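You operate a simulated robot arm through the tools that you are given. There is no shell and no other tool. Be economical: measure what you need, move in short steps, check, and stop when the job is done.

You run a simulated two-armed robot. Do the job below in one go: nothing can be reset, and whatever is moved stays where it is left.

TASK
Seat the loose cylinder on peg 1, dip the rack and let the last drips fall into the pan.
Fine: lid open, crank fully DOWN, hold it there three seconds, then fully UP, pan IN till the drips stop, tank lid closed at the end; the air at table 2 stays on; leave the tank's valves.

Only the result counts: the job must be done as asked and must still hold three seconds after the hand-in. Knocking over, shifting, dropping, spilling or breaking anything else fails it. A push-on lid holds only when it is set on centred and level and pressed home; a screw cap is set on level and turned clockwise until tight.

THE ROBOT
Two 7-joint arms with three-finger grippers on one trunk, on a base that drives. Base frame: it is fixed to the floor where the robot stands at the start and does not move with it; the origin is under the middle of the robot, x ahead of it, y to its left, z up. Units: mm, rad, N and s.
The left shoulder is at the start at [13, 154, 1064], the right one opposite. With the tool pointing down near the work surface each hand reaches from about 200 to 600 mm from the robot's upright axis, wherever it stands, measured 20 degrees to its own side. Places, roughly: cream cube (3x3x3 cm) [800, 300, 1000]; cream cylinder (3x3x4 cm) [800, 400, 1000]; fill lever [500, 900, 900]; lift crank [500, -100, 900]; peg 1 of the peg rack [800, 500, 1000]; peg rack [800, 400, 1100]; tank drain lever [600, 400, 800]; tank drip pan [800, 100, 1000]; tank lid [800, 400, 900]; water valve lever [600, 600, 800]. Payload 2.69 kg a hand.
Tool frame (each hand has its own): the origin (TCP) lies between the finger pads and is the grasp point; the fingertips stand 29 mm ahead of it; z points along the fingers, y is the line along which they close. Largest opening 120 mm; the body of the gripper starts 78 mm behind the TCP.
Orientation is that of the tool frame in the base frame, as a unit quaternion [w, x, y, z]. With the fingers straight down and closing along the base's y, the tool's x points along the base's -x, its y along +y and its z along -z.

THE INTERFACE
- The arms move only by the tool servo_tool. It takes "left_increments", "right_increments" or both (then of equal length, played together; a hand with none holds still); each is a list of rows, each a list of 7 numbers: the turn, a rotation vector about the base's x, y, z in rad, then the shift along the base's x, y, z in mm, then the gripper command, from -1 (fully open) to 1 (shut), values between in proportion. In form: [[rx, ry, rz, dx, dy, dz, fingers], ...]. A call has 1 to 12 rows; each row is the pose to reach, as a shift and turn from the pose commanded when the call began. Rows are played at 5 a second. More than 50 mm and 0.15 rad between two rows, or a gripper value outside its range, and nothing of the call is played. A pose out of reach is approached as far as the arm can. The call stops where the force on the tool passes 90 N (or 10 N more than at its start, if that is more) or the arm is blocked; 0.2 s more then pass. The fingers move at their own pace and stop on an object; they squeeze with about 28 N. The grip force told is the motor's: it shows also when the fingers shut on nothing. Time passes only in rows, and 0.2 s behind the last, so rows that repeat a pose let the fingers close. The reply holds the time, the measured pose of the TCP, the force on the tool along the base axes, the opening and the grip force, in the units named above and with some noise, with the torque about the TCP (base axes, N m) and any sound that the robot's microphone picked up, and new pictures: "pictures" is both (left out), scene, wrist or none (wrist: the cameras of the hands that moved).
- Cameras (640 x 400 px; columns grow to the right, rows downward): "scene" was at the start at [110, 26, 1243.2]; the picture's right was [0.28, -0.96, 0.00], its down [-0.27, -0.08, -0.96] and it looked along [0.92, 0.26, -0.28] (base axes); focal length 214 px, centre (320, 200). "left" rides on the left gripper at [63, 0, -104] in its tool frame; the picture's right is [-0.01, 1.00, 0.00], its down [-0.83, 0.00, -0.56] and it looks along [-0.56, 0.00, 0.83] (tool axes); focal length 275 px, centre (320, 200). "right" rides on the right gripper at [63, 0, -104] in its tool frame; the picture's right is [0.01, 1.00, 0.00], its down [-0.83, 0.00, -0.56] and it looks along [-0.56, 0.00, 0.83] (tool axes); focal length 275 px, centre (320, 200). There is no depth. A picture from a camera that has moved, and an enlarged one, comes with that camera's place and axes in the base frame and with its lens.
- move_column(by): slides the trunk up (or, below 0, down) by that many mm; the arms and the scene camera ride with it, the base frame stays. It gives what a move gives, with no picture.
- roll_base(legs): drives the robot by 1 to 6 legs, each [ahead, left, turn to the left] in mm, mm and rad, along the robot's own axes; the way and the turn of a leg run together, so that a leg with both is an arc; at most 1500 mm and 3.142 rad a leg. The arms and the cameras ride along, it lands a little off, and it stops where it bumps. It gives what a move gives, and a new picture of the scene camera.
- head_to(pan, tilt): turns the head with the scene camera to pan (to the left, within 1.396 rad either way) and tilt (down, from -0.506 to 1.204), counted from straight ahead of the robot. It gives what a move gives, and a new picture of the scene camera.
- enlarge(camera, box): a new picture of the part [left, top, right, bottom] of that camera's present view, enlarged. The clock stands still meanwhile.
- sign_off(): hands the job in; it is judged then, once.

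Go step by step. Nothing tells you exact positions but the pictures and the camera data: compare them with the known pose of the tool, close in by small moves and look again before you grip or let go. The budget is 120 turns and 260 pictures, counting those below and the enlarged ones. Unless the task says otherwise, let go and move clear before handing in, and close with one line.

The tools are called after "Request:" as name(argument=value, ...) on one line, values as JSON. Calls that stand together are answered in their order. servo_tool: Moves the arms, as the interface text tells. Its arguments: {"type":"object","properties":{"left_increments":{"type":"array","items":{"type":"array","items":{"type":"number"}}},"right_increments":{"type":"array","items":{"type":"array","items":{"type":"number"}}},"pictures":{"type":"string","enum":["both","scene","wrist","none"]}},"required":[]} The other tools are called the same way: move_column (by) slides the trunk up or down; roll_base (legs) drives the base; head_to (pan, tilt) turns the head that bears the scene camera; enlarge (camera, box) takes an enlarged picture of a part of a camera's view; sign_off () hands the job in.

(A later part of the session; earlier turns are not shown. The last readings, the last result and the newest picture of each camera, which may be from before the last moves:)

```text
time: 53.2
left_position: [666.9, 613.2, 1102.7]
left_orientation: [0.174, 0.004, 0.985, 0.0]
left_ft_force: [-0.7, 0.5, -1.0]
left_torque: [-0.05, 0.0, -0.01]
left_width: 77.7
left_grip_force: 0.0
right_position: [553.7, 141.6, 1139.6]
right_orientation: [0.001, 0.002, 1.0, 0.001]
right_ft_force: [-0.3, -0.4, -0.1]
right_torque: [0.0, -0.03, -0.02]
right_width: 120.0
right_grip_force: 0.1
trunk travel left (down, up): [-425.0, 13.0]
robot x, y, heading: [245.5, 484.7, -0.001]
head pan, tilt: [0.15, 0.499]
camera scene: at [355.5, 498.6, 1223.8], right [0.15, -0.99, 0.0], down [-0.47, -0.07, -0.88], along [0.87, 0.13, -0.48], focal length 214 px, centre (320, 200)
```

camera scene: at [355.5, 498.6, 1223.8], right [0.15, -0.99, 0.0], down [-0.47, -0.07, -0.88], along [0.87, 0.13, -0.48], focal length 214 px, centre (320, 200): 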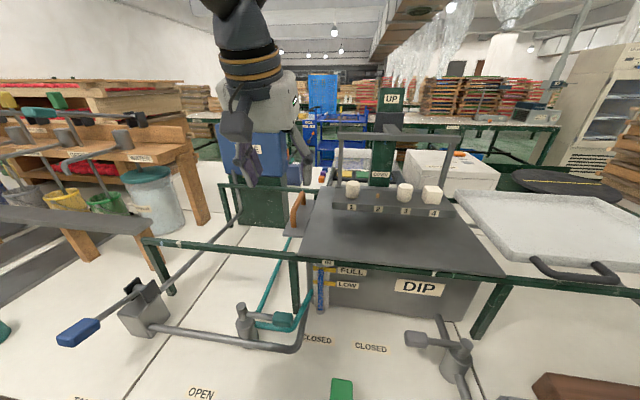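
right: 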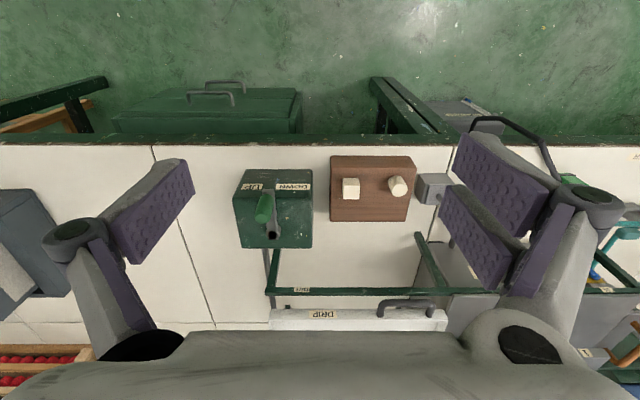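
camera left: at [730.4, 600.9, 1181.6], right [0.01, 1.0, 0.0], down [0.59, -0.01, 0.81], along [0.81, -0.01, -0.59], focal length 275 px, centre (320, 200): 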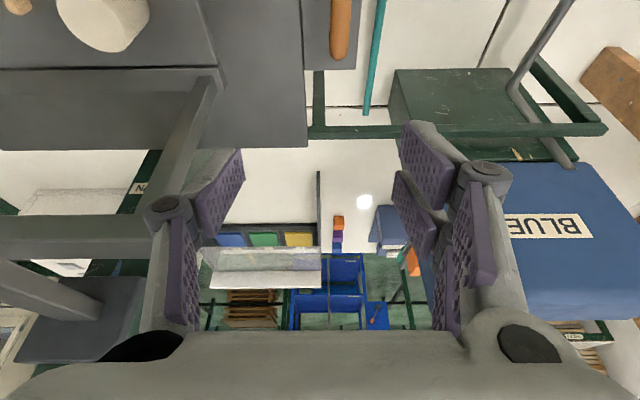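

Good posture, no reach trouble. Now forward and down toward the handle.

Request:
servo_tool(left_increments=[[0, 0, 0, 40, 0, -15, -0.3], [0, 0, 0, 75, 0, -40, -0.3], [0, 0, 0, 100, 0, -70, -0.3], [0, 0, 0, 105, 0, -90, -0.3], [0, 0, 0, 105, 0, -90, -0.3]], pictures="both")

Request:
enlarge(camera="scene", box=[220, 140, 380, 240])

```text
time: 54.4
left_position: [773.4, 613.3, 1012.5]
left_orientation: [0.174, 0.004, 0.985, 0.0]
left_ft_force: [0.0, 0.2, -0.2]
left_torque: [-0.01, -0.03, 0.0]
left_width: 77.5
left_grip_force: 0.0
right_position: [553.1, 140.5, 1139.3]
right_orientation: [0.0, 0.002, 1.0, 0.0]
right_ft_force: [-0.1, -0.7, 1.0]
right_torque: [0.02, 0.02, -0.03]
right_width: 120.0
right_grip_force: 0.0
trunk travel left (down, up): [-425.0, 13.0]
robot x, y, heading: [243.2, 483.5, -0.005]
head pan, tilt: [0.15, 0.499]
camera scene: at [355.8, 498.0, 1223.8], right [0.15, -0.99, 0.0], down [-0.47, -0.07, -0.88], along [0.87, 0.13, -0.48], focal length 214 px, centre (320, 200)
camera left: at [679.2, 614.0, 1087.6], right [0.01, 1.0, 0.0], down [0.59, -0.01, 0.81], along [0.81, -0.01, -0.59], focal length 275 px, centre (320, 200)
```

scene: 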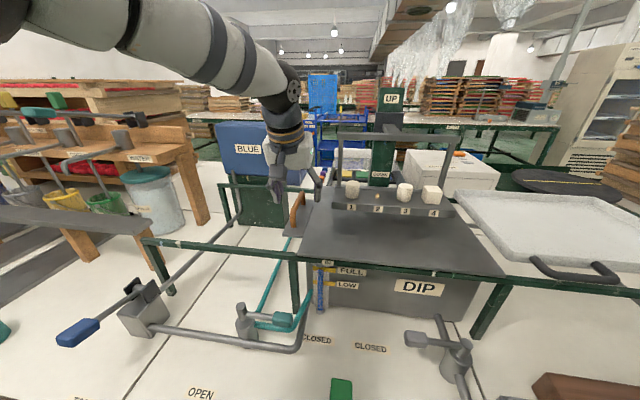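
left: 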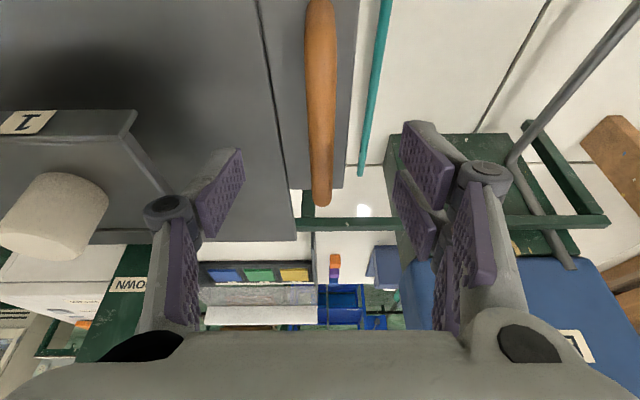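

```text
4.00 times, centred on (300, 190) of scene
camera zoom: at [355.8, 498.0, 1223.8], right [0.15, -0.99, 0.0], down [-0.47, -0.07, -0.88], along [0.87, 0.13, -0.48], focal length 858 px, centre (400, 240)
```

zoom: 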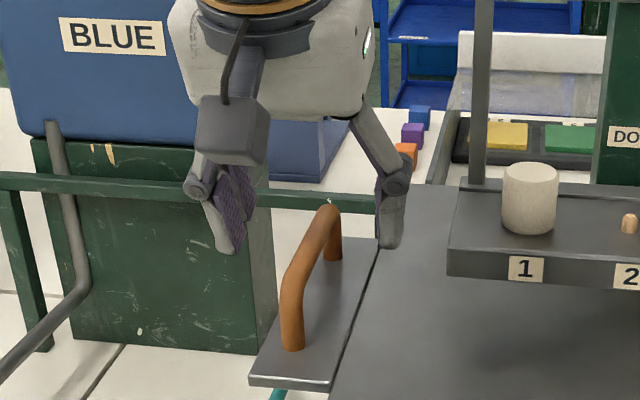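

The fingers straddle the orange bar. I'll lower to TCP z ≈ 985 and close on it.

Request:
servo_tool(left_increments=[[0, 0, 0, 3, 0, -14, -0.3], [0, 0, 0, 5, 0, -27, -0.3], [0, 0, 0, 5, 0, -27, 0.3], [0, 0, 0, 5, 0, -27, 1], [0, 0, 0, 5, 0, -27, 1], [0, 0, 0, 5, 0, -27, 1]], pictures="both")

Request:
enlarge(camera="scene", box=[220, 140, 380, 240])

```text
time: 55.8
left_position: [778.6, 612.7, 986.1]
left_orientation: [0.175, 0.004, 0.985, 0.0]
left_ft_force: [0.3, 2.7, 1.3]
left_torque: [0.04, -0.17, 0.83]
left_width: 11.8
left_grip_force: 38.3
right_position: [554.6, 141.1, 1139.3]
right_orientation: [0.001, 0.002, 1.0, 0.001]
right_ft_force: [0.6, -0.3, 0.4]
right_torque: [0.02, 0.02, -0.01]
right_width: 120.0
right_grip_force: 0.1
trunk travel left (down, up): [-425.0, 13.0]
robot x, y, heading: [245.1, 485.0, -0.006]
head pan, tilt: [0.15, 0.499]
camera scene: at [355.9, 498.3, 1223.7], right [0.15, -0.99, 0.0], down [-0.47, -0.07, -0.88], along [0.87, 0.13, -0.48], focal length 214 px, centre (320, 200)
camera left: at [683.3, 614.9, 1061.5], right [0.01, 1.0, 0.0], down [0.59, -0.01, 0.81], along [0.81, -0.01, -0.59], focal length 275 px, centre (320, 200)
```

scene: 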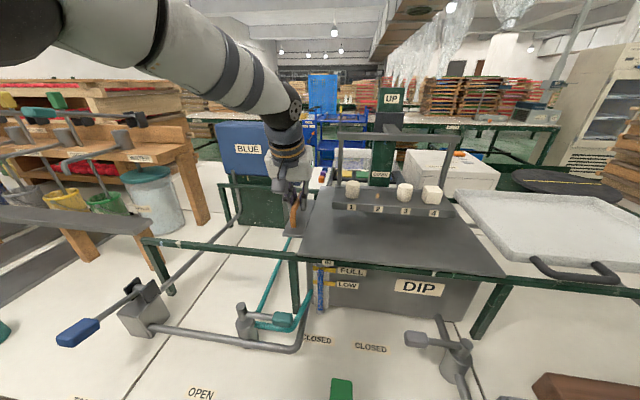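
left: 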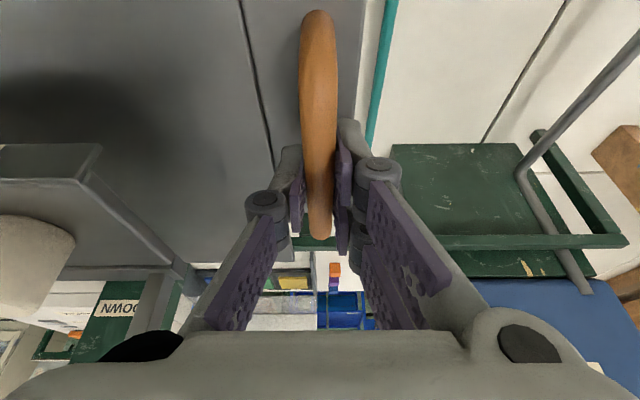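

```text
4.00 times, centred on (300, 190) of scene
camera zoom: at [355.9, 498.3, 1223.7], right [0.15, -0.99, 0.0], down [-0.47, -0.07, -0.88], along [0.87, 0.13, -0.48], focal length 858 px, centre (400, 240)
```

zoom: 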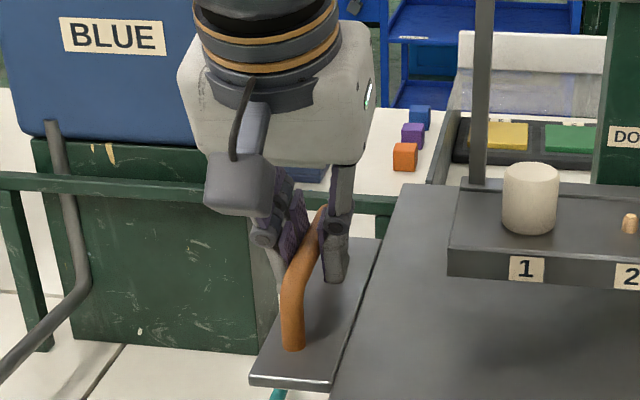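

The handle is gripped. I'll pull left 40 mm as a test of the slide direction.

Request:
servo_tool(left_increments=[[0, 0, 0, 0, 10, 0, 1], [0, 0, 0, 0, 20, 0, 1], [0, 0, 0, 0, 30, 0, 1], [0, 0, 0, 0, 40, 0, 1], [0, 0, 0, 0, 40, 0, 1]], pictures="scene")

Request:
enlarge(camera="scene", box=[220, 140, 380, 240])

```text
time: 57.0
left_position: [777.2, 653.2, 986.6]
left_orientation: [0.176, 0.005, 0.984, 0.0]
left_ft_force: [8.7, -1.2, 5.7]
left_torque: [0.03, -0.84, 0.82]
left_width: 12.1
left_grip_force: 39.0
right_position: [553.5, 140.1, 1139.9]
right_orientation: [0.001, 0.002, 1.0, 0.001]
right_ft_force: [0.1, 0.8, -0.9]
right_torque: [0.01, 0.05, 0.02]
right_width: 120.1
right_grip_force: 0.0
trunk travel left (down, up): [-425.0, 13.0]
robot x, y, heading: [246.2, 484.1, -0.002]
head pan, tilt: [0.15, 0.499]
camera scene: at [356.3, 497.8, 1223.7], right [0.15, -0.99, 0.0], down [-0.47, -0.07, -0.88], along [0.87, 0.13, -0.48], focal length 214 px, centre (320, 200)
```

scene: 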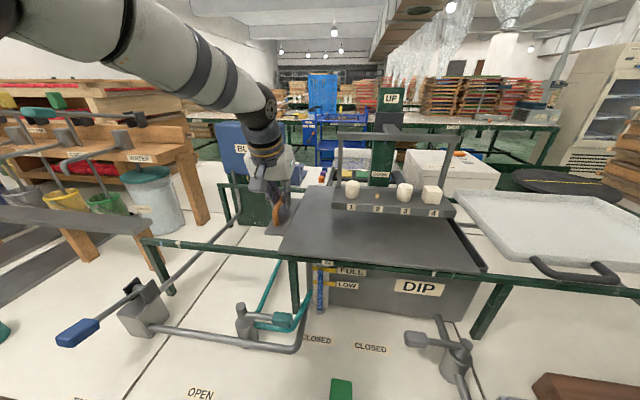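

```text
4.00 times, centred on (300, 190) of scene
camera zoom: at [356.3, 497.8, 1223.7], right [0.15, -0.99, 0.0], down [-0.47, -0.07, -0.88], along [0.87, 0.13, -0.48], focal length 858 px, centre (400, 240)
```

zoom: 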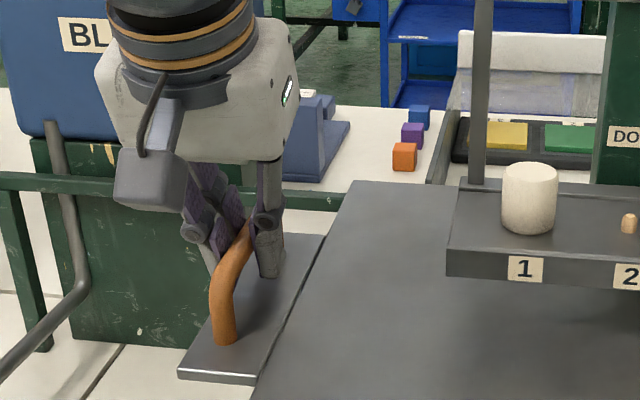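

The lid slides left freely. I'll continue by another 150 mm.

Request:
servo_tool(left_increments=[[0, 0, 0, 0, 15, 0, 1], [0, 0, 0, 0, 35, 0, 1], [0, 0, 0, 0, 55, 0, 1], [0, 0, 0, 0, 75, 0, 1], [0, 0, 0, 0, 95, 0, 1], [0, 0, 0, 0, 115, 0, 1], [0, 0, 0, 0, 135, 0, 1], [0, 0, 0, 0, 150, 0, 1], [0, 0, 0, 0, 150, 0, 1]], pictures="scene")

```text
time: 59.0
left_position: [778.0, 802.4, 987.0]
left_orientation: [0.175, 0.003, 0.984, 0.002]
left_ft_force: [18.6, -0.5, 11.9]
left_torque: [-0.01, -0.1, 0.79]
left_width: 11.8
left_grip_force: 39.4
right_position: [555.6, 139.5, 1139.9]
right_orientation: [0.001, 0.002, 1.0, 0.0]
right_ft_force: [0.0, -0.3, 0.1]
right_torque: [0.02, 0.02, -0.02]
right_width: 120.2
right_grip_force: 0.1
trunk travel left (down, up): [-425.0, 13.0]
robot x, y, heading: [245.9, 484.1, 0.001]
head pan, tilt: [0.15, 0.499]
camera scene: at [357.3, 497.4, 1223.7], right [0.15, -0.99, 0.0], down [-0.47, -0.07, -0.88], along [0.87, 0.13, -0.48], focal length 214 px, centre (320, 200)
```

scene: 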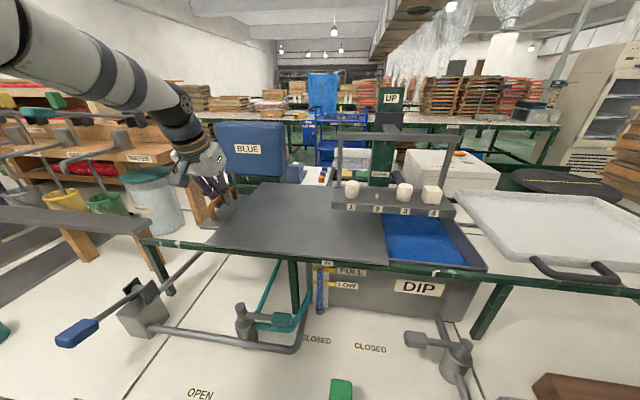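

The tank's blue liquid is showing and about 150 mm of travel remains. I'll keep pulling while the arm reaches.

Request:
servo_tool(left_increments=[[0, 0, 0, 0, 20, 0, 1], [0, 0, 0, 0, 40, 0, 1], [0, 0, 0, 0, 60, 0, 1], [0, 0, 0, 0, 80, 0, 1], [0, 0, 0, 0, 80, 0, 1]], pictures="scene")

```text
time: 60.2
left_position: [777.9, 883.5, 986.0]
left_orientation: [0.174, 0.004, 0.985, 0.001]
left_ft_force: [16.4, 0.3, 5.6]
left_torque: [0.05, -0.35, 0.8]
left_width: 11.9
left_grip_force: 39.0
right_position: [555.3, 139.7, 1138.1]
right_orientation: [0.0, 0.002, 1.0, 0.001]
right_ft_force: [0.3, -0.1, -0.2]
right_torque: [-0.01, -0.02, 0.01]
right_width: 120.0
right_grip_force: 0.1
trunk travel left (down, up): [-425.0, 13.0]
robot x, y, heading: [246.3, 485.0, -0.005]
head pan, tilt: [0.15, 0.499]
camera scene: at [357.4, 497.8, 1223.6], right [0.15, -0.99, 0.0], down [-0.47, -0.07, -0.88], along [0.87, 0.13, -0.48], focal length 214 px, centre (320, 200)
```

scene: 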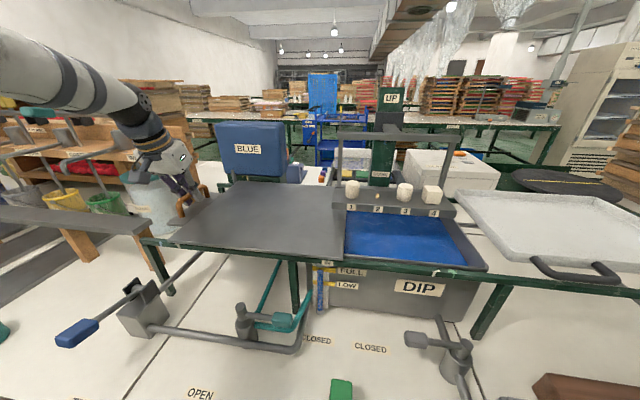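

Still moving easily with good reach. A further 60 mm in small steps, watching for the end stop.

Request:
servo_tool(left_increments=[[0, 0, 0, 0, 15, 0, 1], [0, 0, 0, 0, 30, 0, 1], [0, 0, 0, 0, 45, 0, 1], [0, 0, 0, 0, 60, 0, 1], [0, 0, 0, 0, 60, 0, 1]], pictures="scene")

Request:
enlarge(camera="scene", box=[260, 160, 500, 310])

```text
time: 61.4
left_position: [777.8, 942.4, 987.2]
left_orientation: [0.175, 0.004, 0.985, 0.001]
left_ft_force: [12.5, 0.3, 11.9]
left_torque: [0.02, 0.13, 0.82]
left_width: 11.9
left_grip_force: 38.6
right_position: [554.1, 139.6, 1139.6]
right_orientation: [0.0, 0.002, 1.0, 0.001]
right_ft_force: [0.4, 0.0, -0.5]
right_torque: [0.0, 0.01, -0.01]
right_width: 119.8
right_grip_force: 0.1
trunk travel left (down, up): [-425.0, 13.0]
robot x, y, heading: [242.6, 488.6, 0.001]
head pan, tilt: [0.15, 0.499]
camera scene: at [356.6, 497.4, 1223.8], right [0.15, -0.99, 0.0], down [-0.47, -0.07, -0.88], along [0.87, 0.13, -0.48], focal length 214 px, centre (320, 200)
```

scene: 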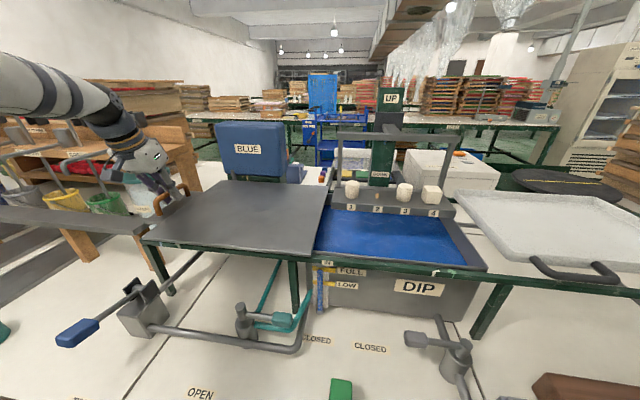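

```text
2.67 times, centred on (380, 235) of scene
camera zoom: at [356.6, 497.4, 1223.8], right [0.15, -0.99, 0.0], down [-0.47, -0.07, -0.88], along [0.87, 0.13, -0.48], focal length 572 px, centre (160, 107)
```

zoom: 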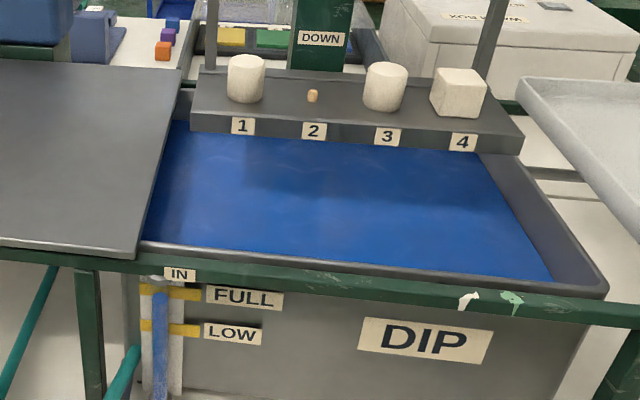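

The tank is almost completely uncovered. I'll pull gently to find the end stop.

Request:
servo_tool(left_increments=[[0, 0, 0, 0, 8, 0, 1], [0, 0, 0, 0, 16, 0, 1], [0, 0, 0, 0, 16, 0, 1]], pictures="none")

Request:
enlarge(camera="scene", box=[120, 160, 440, 360])

```text
time: 62.2
left_position: [776.5, 958.1, 987.1]
left_orientation: [0.175, 0.005, 0.985, 0.001]
left_ft_force: [13.6, -0.4, 11.7]
left_torque: [-0.01, -0.44, 0.83]
left_width: 11.9
left_grip_force: 38.5
right_position: [554.3, 140.0, 1139.6]
right_orientation: [0.0, 0.002, 1.0, 0.001]
right_ft_force: [0.4, 0.4, 0.7]
right_torque: [0.02, 0.01, -0.03]
right_width: 119.9
right_grip_force: 0.1
trunk travel left (down, up): [-425.0, 13.0]
robot x, y, heading: [247.8, 484.1, -0.003]
head pan, tilt: [0.15, 0.499]
```

```text
2.00 times, centred on (280, 260) of scene
camera zoom: at [356.8, 497.2, 1223.7], right [0.15, -0.99, 0.0], down [-0.47, -0.07, -0.88], along [0.87, 0.13, -0.48], focal length 429 px, centre (400, 80)
```

zoom: 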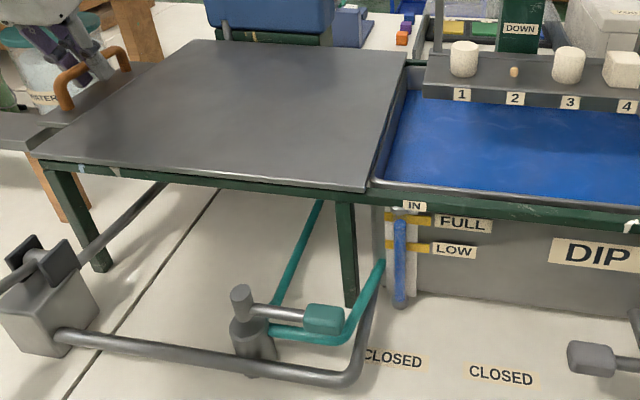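

The tank is fully uncovered. I'll release the handle and bring the left arm back to its home posture.

Request:
servo_tool(left_increments=[[0, 0, 0, 0, 0, 0, 0.5], [0, 0, 0, 0, 0, 0, 0.3], [0, 0, 0, -10, 0, 30, 0.3], [0, 0, 0, -25, 0, 70, 0.3], [0, 0, 0, -50, -25, 105, 0.3], [0, 0.07, 0, -80, -55, 130, 0.3], [0, 0.14, 0, -110, -85, 150, 0.3], [0, 0.21, 0, -140, -115, 170, 0.3], [0, 0.28, 0, -170, -145, 190, 0.3], [0, 0.35, 0, -195, -175, 205, 0.3], [0, 0.35, 0, -210, -210, 212, 0.3], [0, 0.35, 0, -210, -223, 212, 0.3]], pictures="scene")

```text
time: 64.8
left_position: [579.7, 749.0, 1204.0]
left_orientation: [-0.003, 0.001, 1.0, -0.008]
left_ft_force: [0.4, 0.3, -0.2]
left_torque: [-0.01, -0.01, 0.02]
left_width: 41.5
left_grip_force: 0.1
left hand out of reach, approached as far as the arm can: row 11, 12
right_position: [555.0, 141.4, 1138.9]
right_orientation: [0.001, 0.001, 1.0, 0.001]
right_ft_force: [-0.3, 0.2, -0.8]
right_torque: [0.0, 0.04, -0.04]
right_width: 120.1
right_grip_force: 0.0
trunk travel left (down, up): [-425.0, 13.0]
robot x, y, heading: [244.1, 483.6, -0.001]
head pan, tilt: [0.15, 0.499]
camera scene: at [357.1, 478.9, 1223.6], right [-0.06, -1.0, 0.0], down [-0.48, 0.03, -0.88], along [0.88, -0.06, -0.48], focal length 214 px, centre (320, 200)
```

scene: 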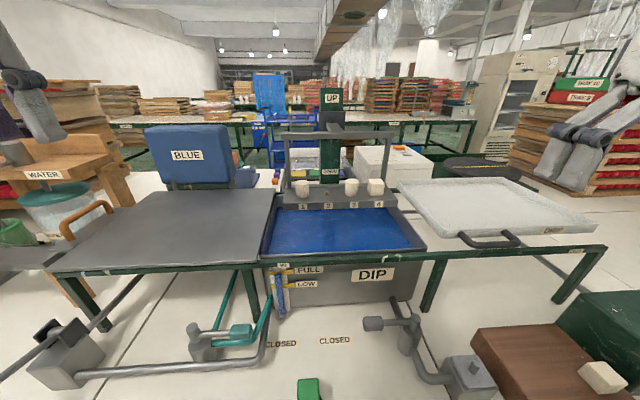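

The head seems to have been nudged by the arm, so I'll check it and ease the left arm outward slightly.

Request:
servo_tool(left_increments=[[0, 0, 0, 10, 30, 0, 0.3], [0, 0, 0, 20, 60, -20, 0.3], [0, 0, 0, 20, 60, -30, 0.3]], pictures="none")

Request:
head_to(pan=-0.2, tilt=0.6)

```text
time: 65.6
left_position: [600.5, 805.1, 1175.9]
left_orientation: [0.0, 0.005, 1.0, 0.0]
left_ft_force: [0.5, -0.2, -0.6]
left_torque: [-0.01, 0.0, 0.02]
left_width: 42.2
left_grip_force: 0.1
right_position: [553.6, 139.8, 1139.5]
right_orientation: [0.001, 0.002, 1.0, 0.002]
right_ft_force: [0.7, 0.7, 0.4]
right_torque: [-0.01, -0.02, 0.01]
right_width: 119.7
right_grip_force: 0.0
trunk travel left (down, up): [-425.0, 13.0]
robot x, y, heading: [245.6, 483.4, -0.002]
head pan, tilt: [0.15, 0.499]
```

```text
time: 66.4
left_position: [600.2, 805.5, 1175.0]
left_orientation: [-0.001, 0.004, 1.0, 0.0]
left_ft_force: [0.5, -0.9, 0.2]
left_torque: [0.0, 0.02, -0.02]
left_width: 42.0
left_grip_force: 0.0
right_position: [553.7, 140.5, 1139.9]
right_orientation: [0.001, 0.003, 1.0, 0.0]
right_ft_force: [0.5, -0.6, -0.5]
right_torque: [0.0, 0.02, 0.02]
right_width: 120.1
right_grip_force: 0.1
trunk travel left (down, up): [-425.0, 13.0]
robot x, y, heading: [250.9, 484.0, -0.004]
head pan, tilt: [-0.201, 0.6]
camera scene: at [352.5, 466.9, 1214.7], right [-0.2, -0.98, 0.0], down [-0.55, 0.11, -0.83], along [0.81, -0.17, -0.56], focal length 214 px, centre (320, 200)
```

scene: 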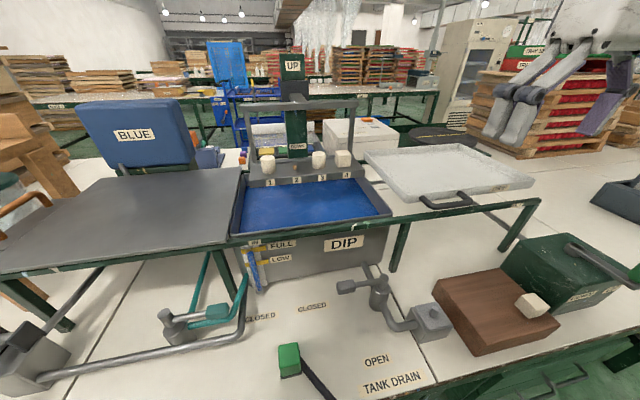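

Head is fine again. I'll drive to the crank: back 150, then right 450.

Request:
roll_base(legs=[[-150, 0, 0], [0, -450, 0]])

Request:
enlarge(camera="scene", box=[280, 200, 520, 350])

Request:
enlarge(camera="right", box=[0, 0, 640, 400])

```text
time: 71.4
left_position: [449.1, 350.0, 1175.1]
left_orientation: [0.0, 0.009, 1.0, 0.0]
left_ft_force: [0.5, -0.3, 0.6]
left_torque: [0.04, 0.04, 0.0]
left_width: 42.2
left_grip_force: 0.1
right_position: [395.2, -314.1, 1139.2]
right_orientation: [0.001, 0.006, 1.0, 0.0]
right_ft_force: [-0.2, -0.7, -0.2]
right_torque: [0.03, 0.02, 0.01]
right_width: 120.0
right_grip_force: 0.2
trunk travel left (down, up): [-425.0, 13.0]
robot x, y, heading: [91.8, 33.9, -0.014]
head pan, tilt: [-0.201, 0.6]
camera scene: at [198.1, 13.5, 1214.6], right [-0.21, -0.98, 0.0], down [-0.55, 0.12, -0.83], along [0.81, -0.17, -0.56], focal length 214 px, centre (320, 200)
```

scene: 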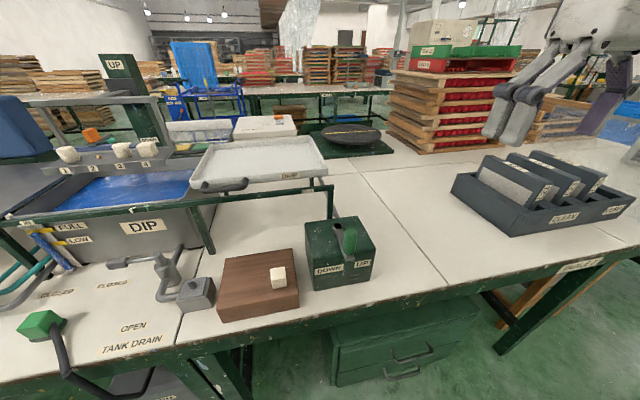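

```text
2.67 times, centred on (400, 275) of scene
camera zoom: at [198.1, 13.5, 1214.6], right [-0.21, -0.98, 0.0], down [-0.55, 0.12, -0.83], along [0.81, -0.17, -0.56], focal length 572 px, centre (107, 0)
```

zoom: 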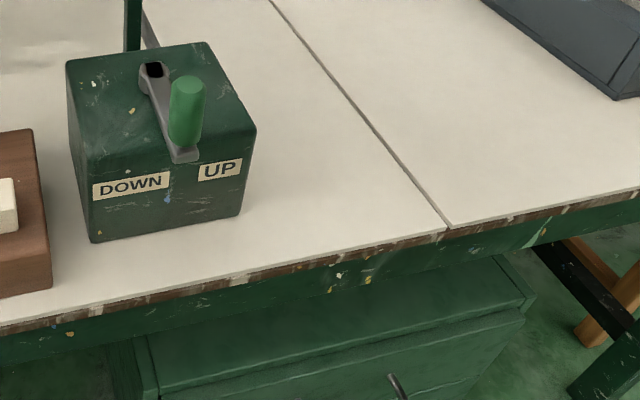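

```text
1.00 times, centred on (320, 200) of right (not enlarged: the box is as wide or as high as the picture)
camera zoom: at [332.9, -314.4, 1243.7], right [0.01, 1.0, 0.0], down [0.83, -0.01, 0.56], along [0.56, 0.0, -0.83], focal length 275 px, centre (320, 200)
```

zoom: 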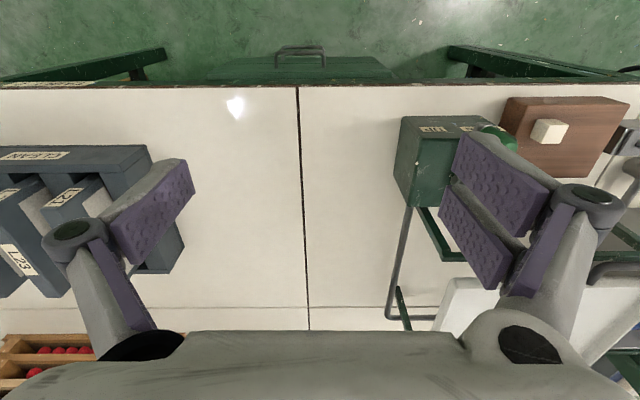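

The crank's hub is at the rear of the box and its green knob stands upright at the front, by UP. I'll bring the right hand above it to measure the hub and knob from overhead.

Request:
servo_tool(right_increments=[[0, 0, 0, 0, 50, 0, -0.3], [0, 0, 0, 0, 100, 0, -0.3], [0, 0, 0, 0, 150, 0, -0.3], [0, 0, 0, 0, 200, 0, -0.3], [0, 0, 0, 0, 200, -20, -0.3]], pictures="both")

Request:
enlarge(camera="right", box=[200, 60, 440, 210])

```text
time: 72.6
left_position: [449.8, 348.6, 1175.2]
left_orientation: [0.0, 0.009, 1.0, 0.0]
left_ft_force: [-0.3, 0.1, -0.3]
left_torque: [0.02, -0.02, 0.01]
left_width: 41.9
left_grip_force: 0.1
right_position: [396.3, -115.1, 1117.9]
right_orientation: [0.001, 0.006, 1.0, 0.0]
right_ft_force: [0.8, 0.3, 0.6]
right_torque: [0.05, -0.02, 0.0]
right_width: 78.2
right_grip_force: 0.0
trunk travel left (down, up): [-425.0, 13.0]
robot x, y, heading: [93.9, 33.2, -0.013]
head pan, tilt: [-0.201, 0.6]
camera scene: at [198.4, 12.9, 1214.6], right [-0.21, -0.98, 0.0], down [-0.55, 0.12, -0.82], along [0.81, -0.17, -0.57], focal length 214 px, centre (320, 200)
camera right: at [333.1, -114.5, 1222.1], right [0.01, 1.0, 0.0], down [0.83, -0.01, 0.56], along [0.56, 0.0, -0.83], focal length 275 px, centre (320, 200)
```

scene: 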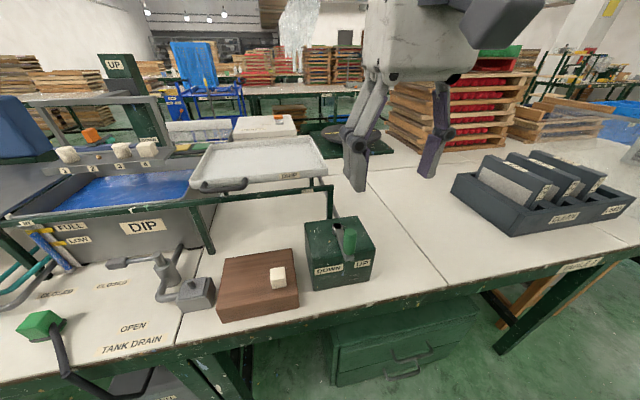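
right: 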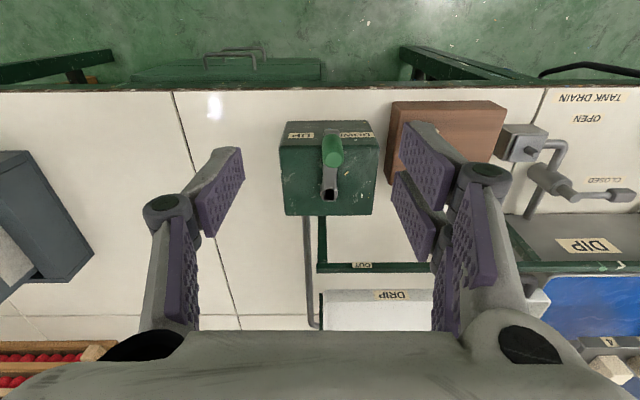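

```text
2.67 times, centred on (320, 135) of right
camera zoom: at [333.1, -114.5, 1222.1], right [0.01, 1.0, 0.0], down [0.83, -0.01, 0.56], along [0.56, 0.0, -0.83], focal length 734 px, centre (320, 373)
```

zoom: 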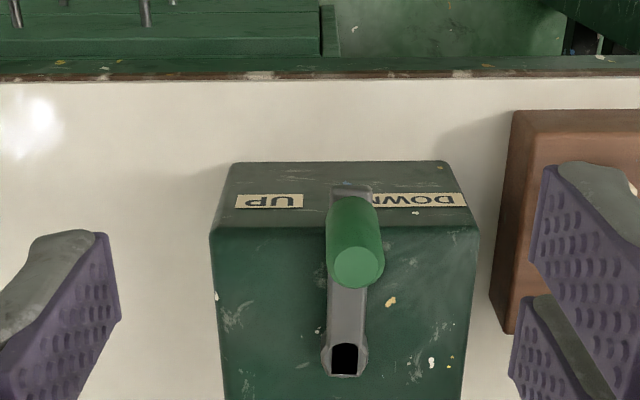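

Hub is at about [552, −101], with the knob upright at [464, −100] from z 890 to 952. I'll lower the right hand over the knob with the fingers open and check.

Request:
servo_tool(right_increments=[[0, 0, 0, 25, 5, -35, -0.3], [0, 0, 0, 50, 10, -70, -0.3], [0, 0, 0, 68, 15, -105, -0.3], [0, 0, 0, 68, 15, -125, -0.3], [0, 0, 0, 68, 15, -125, -0.3]], pictures="both")

Request:
enlarge(camera="scene", box=[270, 160, 430, 310])

```text
time: 73.8
left_position: [450.0, 349.6, 1175.3]
left_orientation: [0.0, 0.009, 1.0, -0.001]
left_ft_force: [-0.4, -0.2, 0.2]
left_torque: [-0.02, 0.02, -0.01]
left_width: 42.0
left_grip_force: 0.2
right_position: [465.2, -98.4, 993.1]
right_orientation: [0.001, 0.006, 1.0, 0.0]
right_ft_force: [-0.8, 0.1, 0.6]
right_torque: [0.0, 0.02, 0.01]
right_width: 78.0
right_grip_force: 0.0
trunk travel left (down, up): [-425.0, 13.0]
robot x, y, heading: [89.0, 32.2, -0.01]
head pan, tilt: [-0.201, 0.6]
camera scene: at [198.2, 13.7, 1214.7], right [-0.21, -0.98, 0.0], down [-0.55, 0.12, -0.83], along [0.81, -0.17, -0.56], focal length 214 px, centre (320, 200)
camera right: at [401.5, -99.0, 1097.6], right [0.01, 1.0, 0.0], down [0.83, -0.01, 0.56], along [0.56, 0.0, -0.83], focal length 275 px, centre (320, 200)
```

scene: 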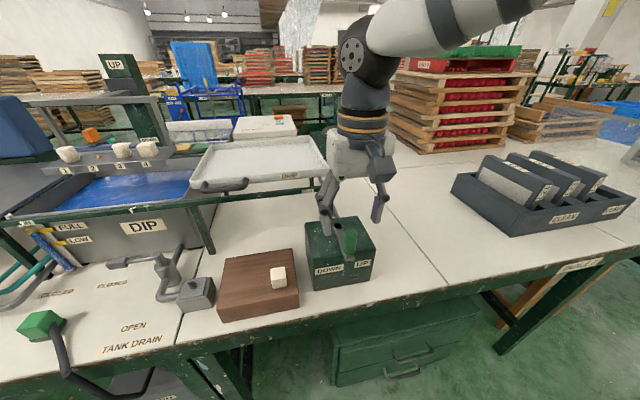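
right: 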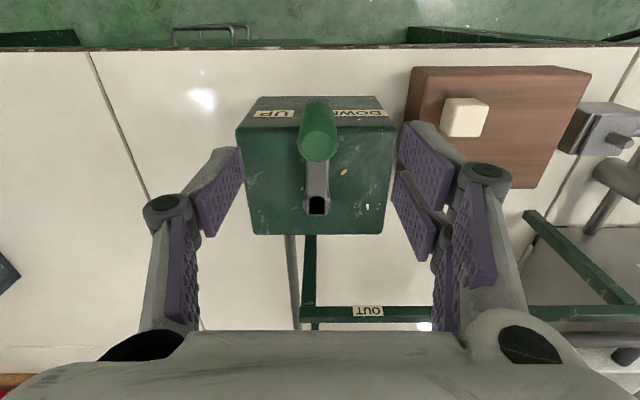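

```text
2.67 times, centred on (350, 235) of scene
camera zoom: at [198.2, 13.7, 1214.7], right [-0.21, -0.98, 0.0], down [-0.55, 0.12, -0.83], along [0.81, -0.17, -0.56], focal length 572 px, centre (240, 107)
```

zoom: 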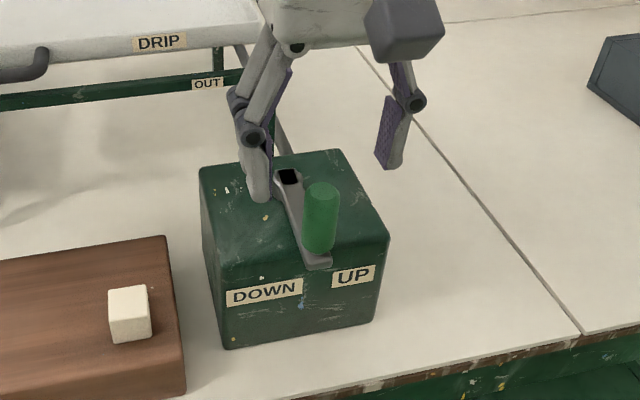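

Alignment is good. I'll descend around the knob and close.

Request:
servo_tool(right_increments=[[0, 0, 0, -2, -1, -25, -0.3], [0, 0, 0, -2, -1, -50, -0.3], [0, 0, 0, -2, -1, -62, -0.3], [0, 0, 0, -2, -1, -62, 0.2], [0, 0, 0, -2, -1, -62, 1], [0, 0, 0, -2, -1, -62, 1], [0, 0, 0, -2, -1, -62, 1]], pictures="both")

Request:
enlarge(camera="scene", box=[270, 160, 430, 310])

```text
time: 75.4
left_position: [448.8, 350.2, 1175.1]
left_orientation: [0.0, 0.008, 1.0, -0.001]
left_ft_force: [0.3, 0.2, 0.9]
left_torque: [0.0, -0.01, 0.05]
left_width: 42.0
left_grip_force: 0.2
right_position: [463.5, -101.7, 932.2]
right_orientation: [0.001, 0.006, 1.0, 0.0]
right_ft_force: [0.0, 0.2, -1.4]
right_torque: [-0.44, -0.18, 0.01]
right_width: 22.4
right_grip_force: 45.0
trunk travel left (down, up): [-425.0, 13.0]
robot x, y, heading: [95.9, 29.7, -0.016]
head pan, tilt: [-0.201, 0.6]
camera scene: at [198.3, 13.7, 1214.6], right [-0.21, -0.98, 0.0], down [-0.55, 0.12, -0.83], along [0.81, -0.17, -0.56], focal length 214 px, centre (320, 200)
camera right: at [399.3, -100.7, 1036.5], right [0.01, 1.0, 0.0], down [0.83, -0.01, 0.56], along [0.56, 0.0, -0.83], focal length 275 px, centre (320, 200)
```

scene: 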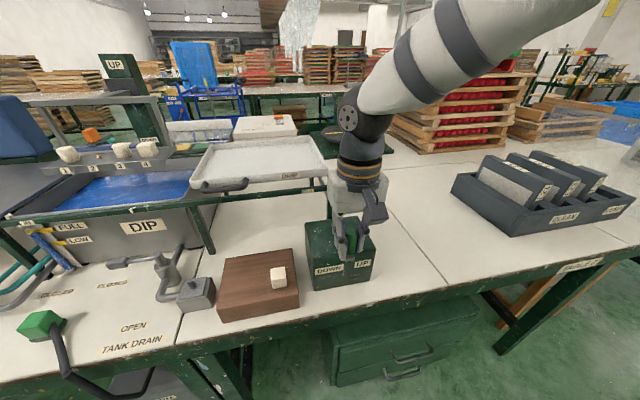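
right: 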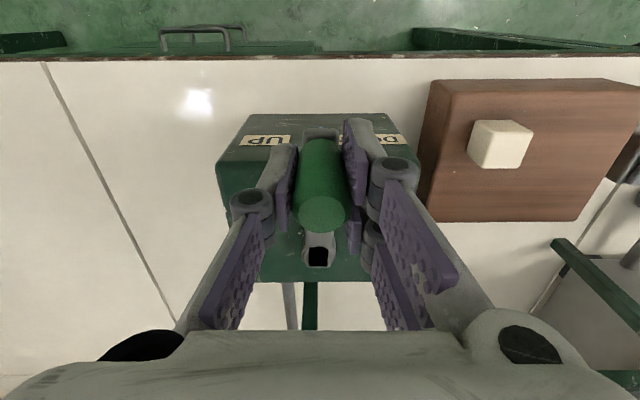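

```text
2.67 times, centred on (350, 235) of scene
camera zoom: at [198.3, 13.7, 1214.6], right [-0.21, -0.98, 0.0], down [-0.55, 0.12, -0.83], along [0.81, -0.17, -0.56], focal length 572 px, centre (240, 107)
```

zoom: 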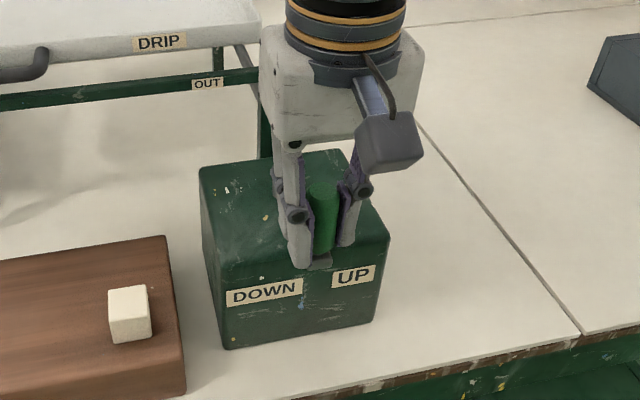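

The knob is held. I'll turn it 0.3 rad to the left (toward DOWN) along its arc and check the resistance and the rack.

Request:
servo_tool(right_increments=[[0, 0, -0.1, 0.4, 8.8, 0, 1], [0, 0, -0.2, 1.8, 17.5, 0, 1], [0, 0, -0.3, 3.9, 26, 0, 1], [0, 0, -0.3, 3.9, 26, 0, 1]], pictures="both")

```text
time: 76.4
left_position: [450.1, 349.1, 1174.7]
left_orientation: [-0.001, 0.009, 1.0, 0.0]
left_ft_force: [-0.5, -0.5, -0.7]
left_torque: [0.0, 0.0, 0.01]
left_width: 42.2
left_grip_force: 0.0
right_position: [468.0, -73.4, 931.8]
right_orientation: [0.002, 0.155, 0.988, 0.001]
right_ft_force: [9.0, -5.6, 2.4]
right_torque: [-0.76, 0.3, -0.01]
right_width: 22.0
right_grip_force: 44.9
trunk travel left (down, up): [-425.0, 13.0]
robot x, y, heading: [90.0, 30.5, -0.008]
head pan, tilt: [-0.201, 0.6]
camera scene: at [199.2, 13.2, 1214.6], right [-0.21, -0.98, 0.0], down [-0.55, 0.12, -0.82], along [0.81, -0.17, -0.57], focal length 214 px, centre (320, 200)
camera right: at [407.0, -55.4, 1036.4], right [0.3, 0.95, 0.0], down [0.79, -0.25, 0.56], along [0.53, -0.17, -0.83], focal length 275 px, centre (320, 200)
```

scene: 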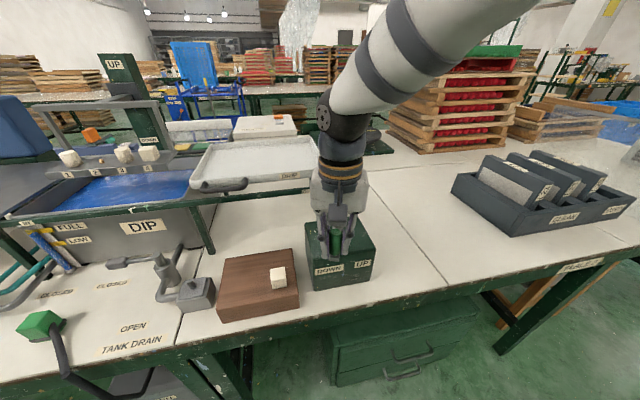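
right: 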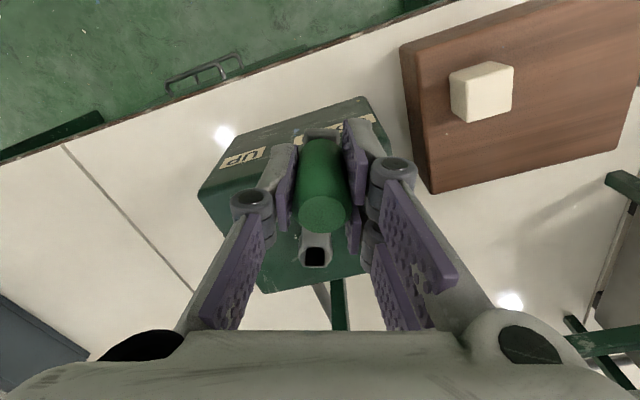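

The crank turns and the rack started to go down. I'll continue along the arc.

Request:
servo_tool(right_increments=[[0, 0, -0.12, 3.7, 9.9, 0, 1], [0, 0, -0.24, 8.6, 19.2, 0, 1], [0, 0, -0.36, 14.5, 27.9, 0, 1], [0, 0, -0.48, 21.5, 35.9, 0, 1], [0, 0, -0.6, 29.4, 42.9, 0, 1], [0, 0, -0.72, 38.0, 49.0, 0, 1], [0, 0, -0.72, 38.0, 49.0, 0, 1]], pictures="both")

```text
time: 78.0
left_position: [451.3, 346.5, 1174.9]
left_orientation: [-0.002, 0.009, 1.0, 0.001]
left_ft_force: [-0.6, -0.1, 0.8]
left_torque: [0.02, 0.0, 0.01]
left_width: 42.2
left_grip_force: 0.1
right_position: [507.1, -29.9, 932.2]
right_orientation: [-0.001, 0.497, 0.868, 0.002]
right_ft_force: [10.9, -22.9, -11.4]
right_torque: [-1.28, -2.39, -0.02]
right_width: 21.7
right_grip_force: 45.4
trunk travel left (down, up): [-425.0, 13.0]
robot x, y, heading: [90.3, 31.1, -0.01]
head pan, tilt: [-0.201, 0.6]
camera scene: at [202.6, 33.3, 1215.9], right [0.04, -1.0, 0.0], down [-0.55, -0.02, -0.83], along [0.83, 0.04, -0.55], focal length 214 px, centre (320, 200)
camera right: at [473.8, 23.7, 1036.8], right [0.86, 0.51, 0.0], down [0.42, -0.72, 0.55], along [0.28, -0.47, -0.83], focal length 275 px, centre (320, 200)
```

scene: 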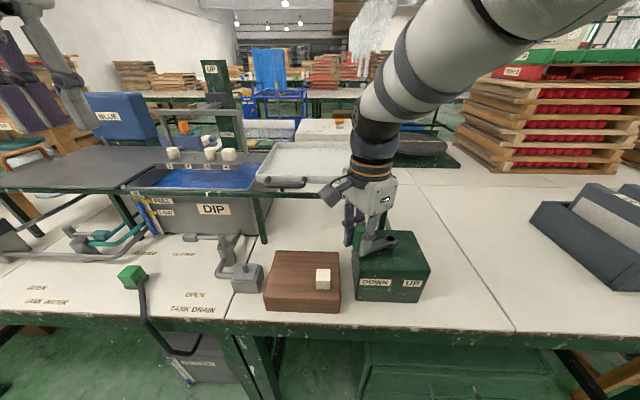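
right: 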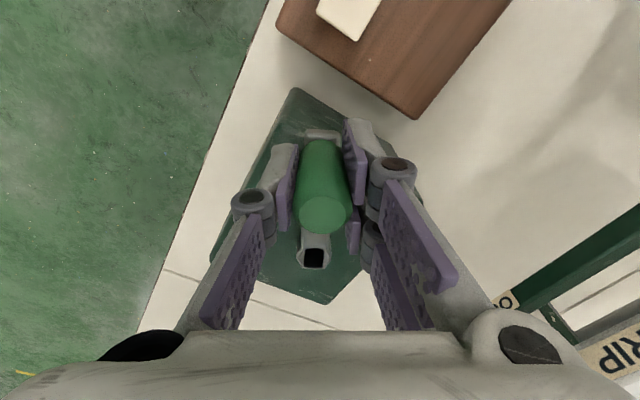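

The crank turns well, but the right elbow is pushing the head. I'll pan the head left out of the way and look at the rack.

Request:
head_to(pan=0.45, tilt=0.45)

Request:
enlarge(camera="scene", box=[200, 60, 440, 260])

```text
time: 79.0
left_position: [452.9, 345.3, 1175.1]
left_orientation: [-0.001, 0.009, 1.0, 0.001]
left_ft_force: [-0.3, -0.9, 0.1]
left_torque: [-0.04, -0.02, 0.02]
left_width: 42.0
left_grip_force: 0.0
right_position: [506.0, -29.5, 931.6]
right_orientation: [0.001, 0.493, 0.87, -0.001]
right_ft_force: [17.6, -30.3, -16.0]
right_torque: [-0.45, -0.21, 0.0]
right_width: 21.7
right_grip_force: 45.0
trunk travel left (down, up): [-425.0, 13.0]
robot x, y, heading: [92.1, 34.2, -0.013]
head pan, tilt: [0.45, 0.45]
camera scene: at [197.7, 67.6, 1228.1], right [0.42, -0.91, 0.0], down [-0.4, -0.18, -0.9], along [0.81, 0.38, -0.44], focal length 214 px, centre (320, 200)
```

scene: 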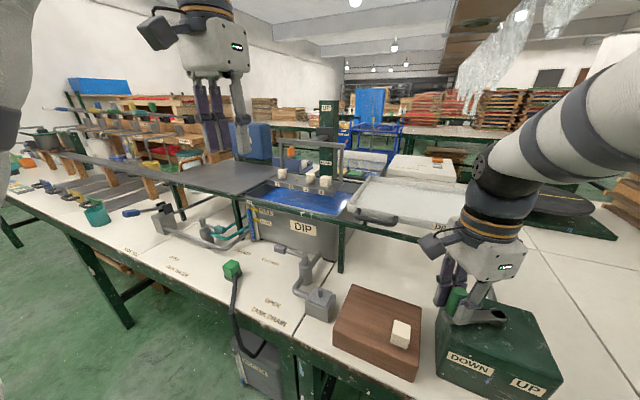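

```text
2.00 times, centred on (320, 160) of scene
camera zoom: at [197.7, 67.6, 1228.1], right [0.42, -0.91, 0.0], down [-0.4, -0.18, -0.9], along [0.81, 0.38, -0.44], focal length 429 px, centre (320, 280)
```

zoom: 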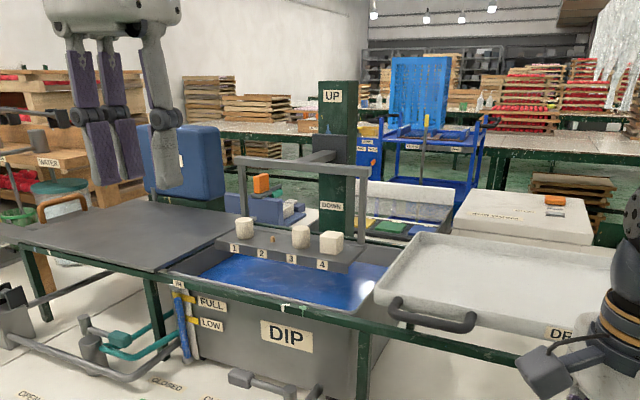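

The rack is about halfway down. My arc was a few mm too wide (hub nearer [551, −104]), so I'll correct it and continue turning.

Request:
servo_tool(right_increments=[[0, 0, -0.12, 9.6, 0.4, 0, 1], [0, 0, -0.24, 19.3, 4.2, 0, 1], [0, 0, -0.36, 29.4, 6.8, 0, 1], [0, 0, -0.48, 39.7, 8.2, 0, 1], [0, 0, -0.48, 39.7, 8.2, 0, 1]], pictures="both")

Request:
enlarge(camera="scene", box=[200, 60, 440, 260])

```text
time: 80.2
left_position: [449.9, 345.1, 1175.3]
left_orientation: [-0.001, 0.009, 1.0, 0.001]
left_ft_force: [0.1, -0.2, 0.4]
left_torque: [-0.03, -0.01, -0.02]
left_width: 42.2
left_grip_force: 0.0
right_position: [543.8, -20.0, 933.1]
right_orientation: [0.0, 0.687, 0.727, -0.001]
right_ft_force: [-1.2, -32.0, -11.9]
right_torque: [1.25, 0.46, -0.03]
right_width: 21.8
right_grip_force: 45.2
trunk travel left (down, up): [-425.0, 13.0]
robot x, y, heading: [96.0, 29.5, -0.01]
head pan, tilt: [0.45, 0.45]
camera scene: at [195.7, 67.3, 1228.2], right [0.43, -0.91, 0.0], down [-0.39, -0.18, -0.9], along [0.81, 0.38, -0.43], focal length 214 px, centre (320, 200)
camera right: at [540.4, 42.6, 1036.6], right [1.0, 0.06, 0.0], down [0.05, -0.83, 0.56], along [0.03, -0.56, -0.83], focal length 275 px, centre (320, 200)
```

scene: 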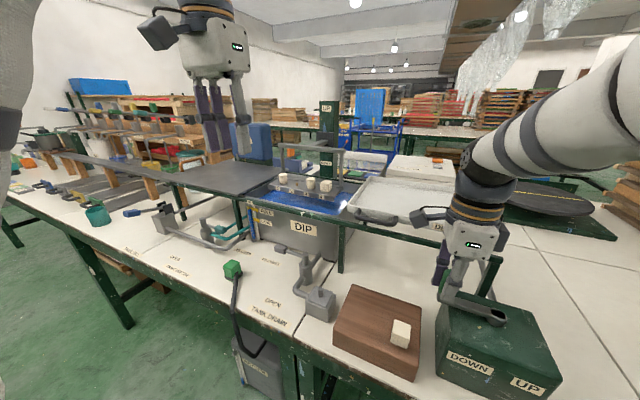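
right: 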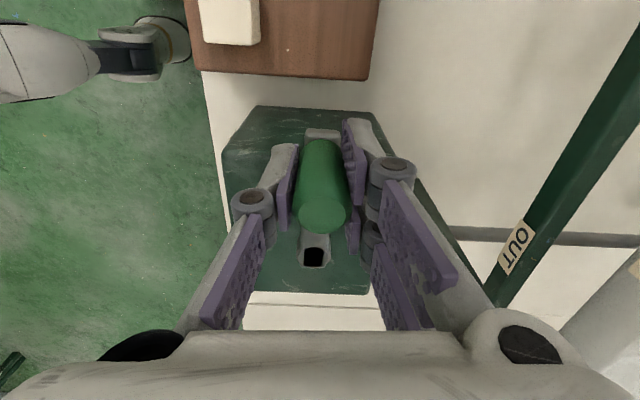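

```text
2.00 times, centred on (320, 160) of scene
camera zoom: at [195.7, 67.3, 1228.2], right [0.43, -0.91, 0.0], down [-0.39, -0.18, -0.9], along [0.81, 0.38, -0.43], focal length 429 px, centre (320, 280)
```

zoom: 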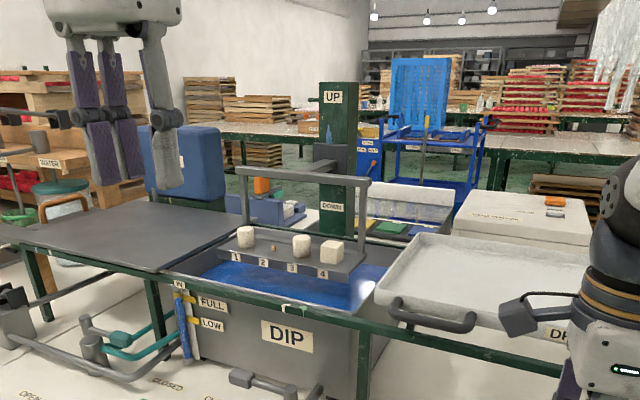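

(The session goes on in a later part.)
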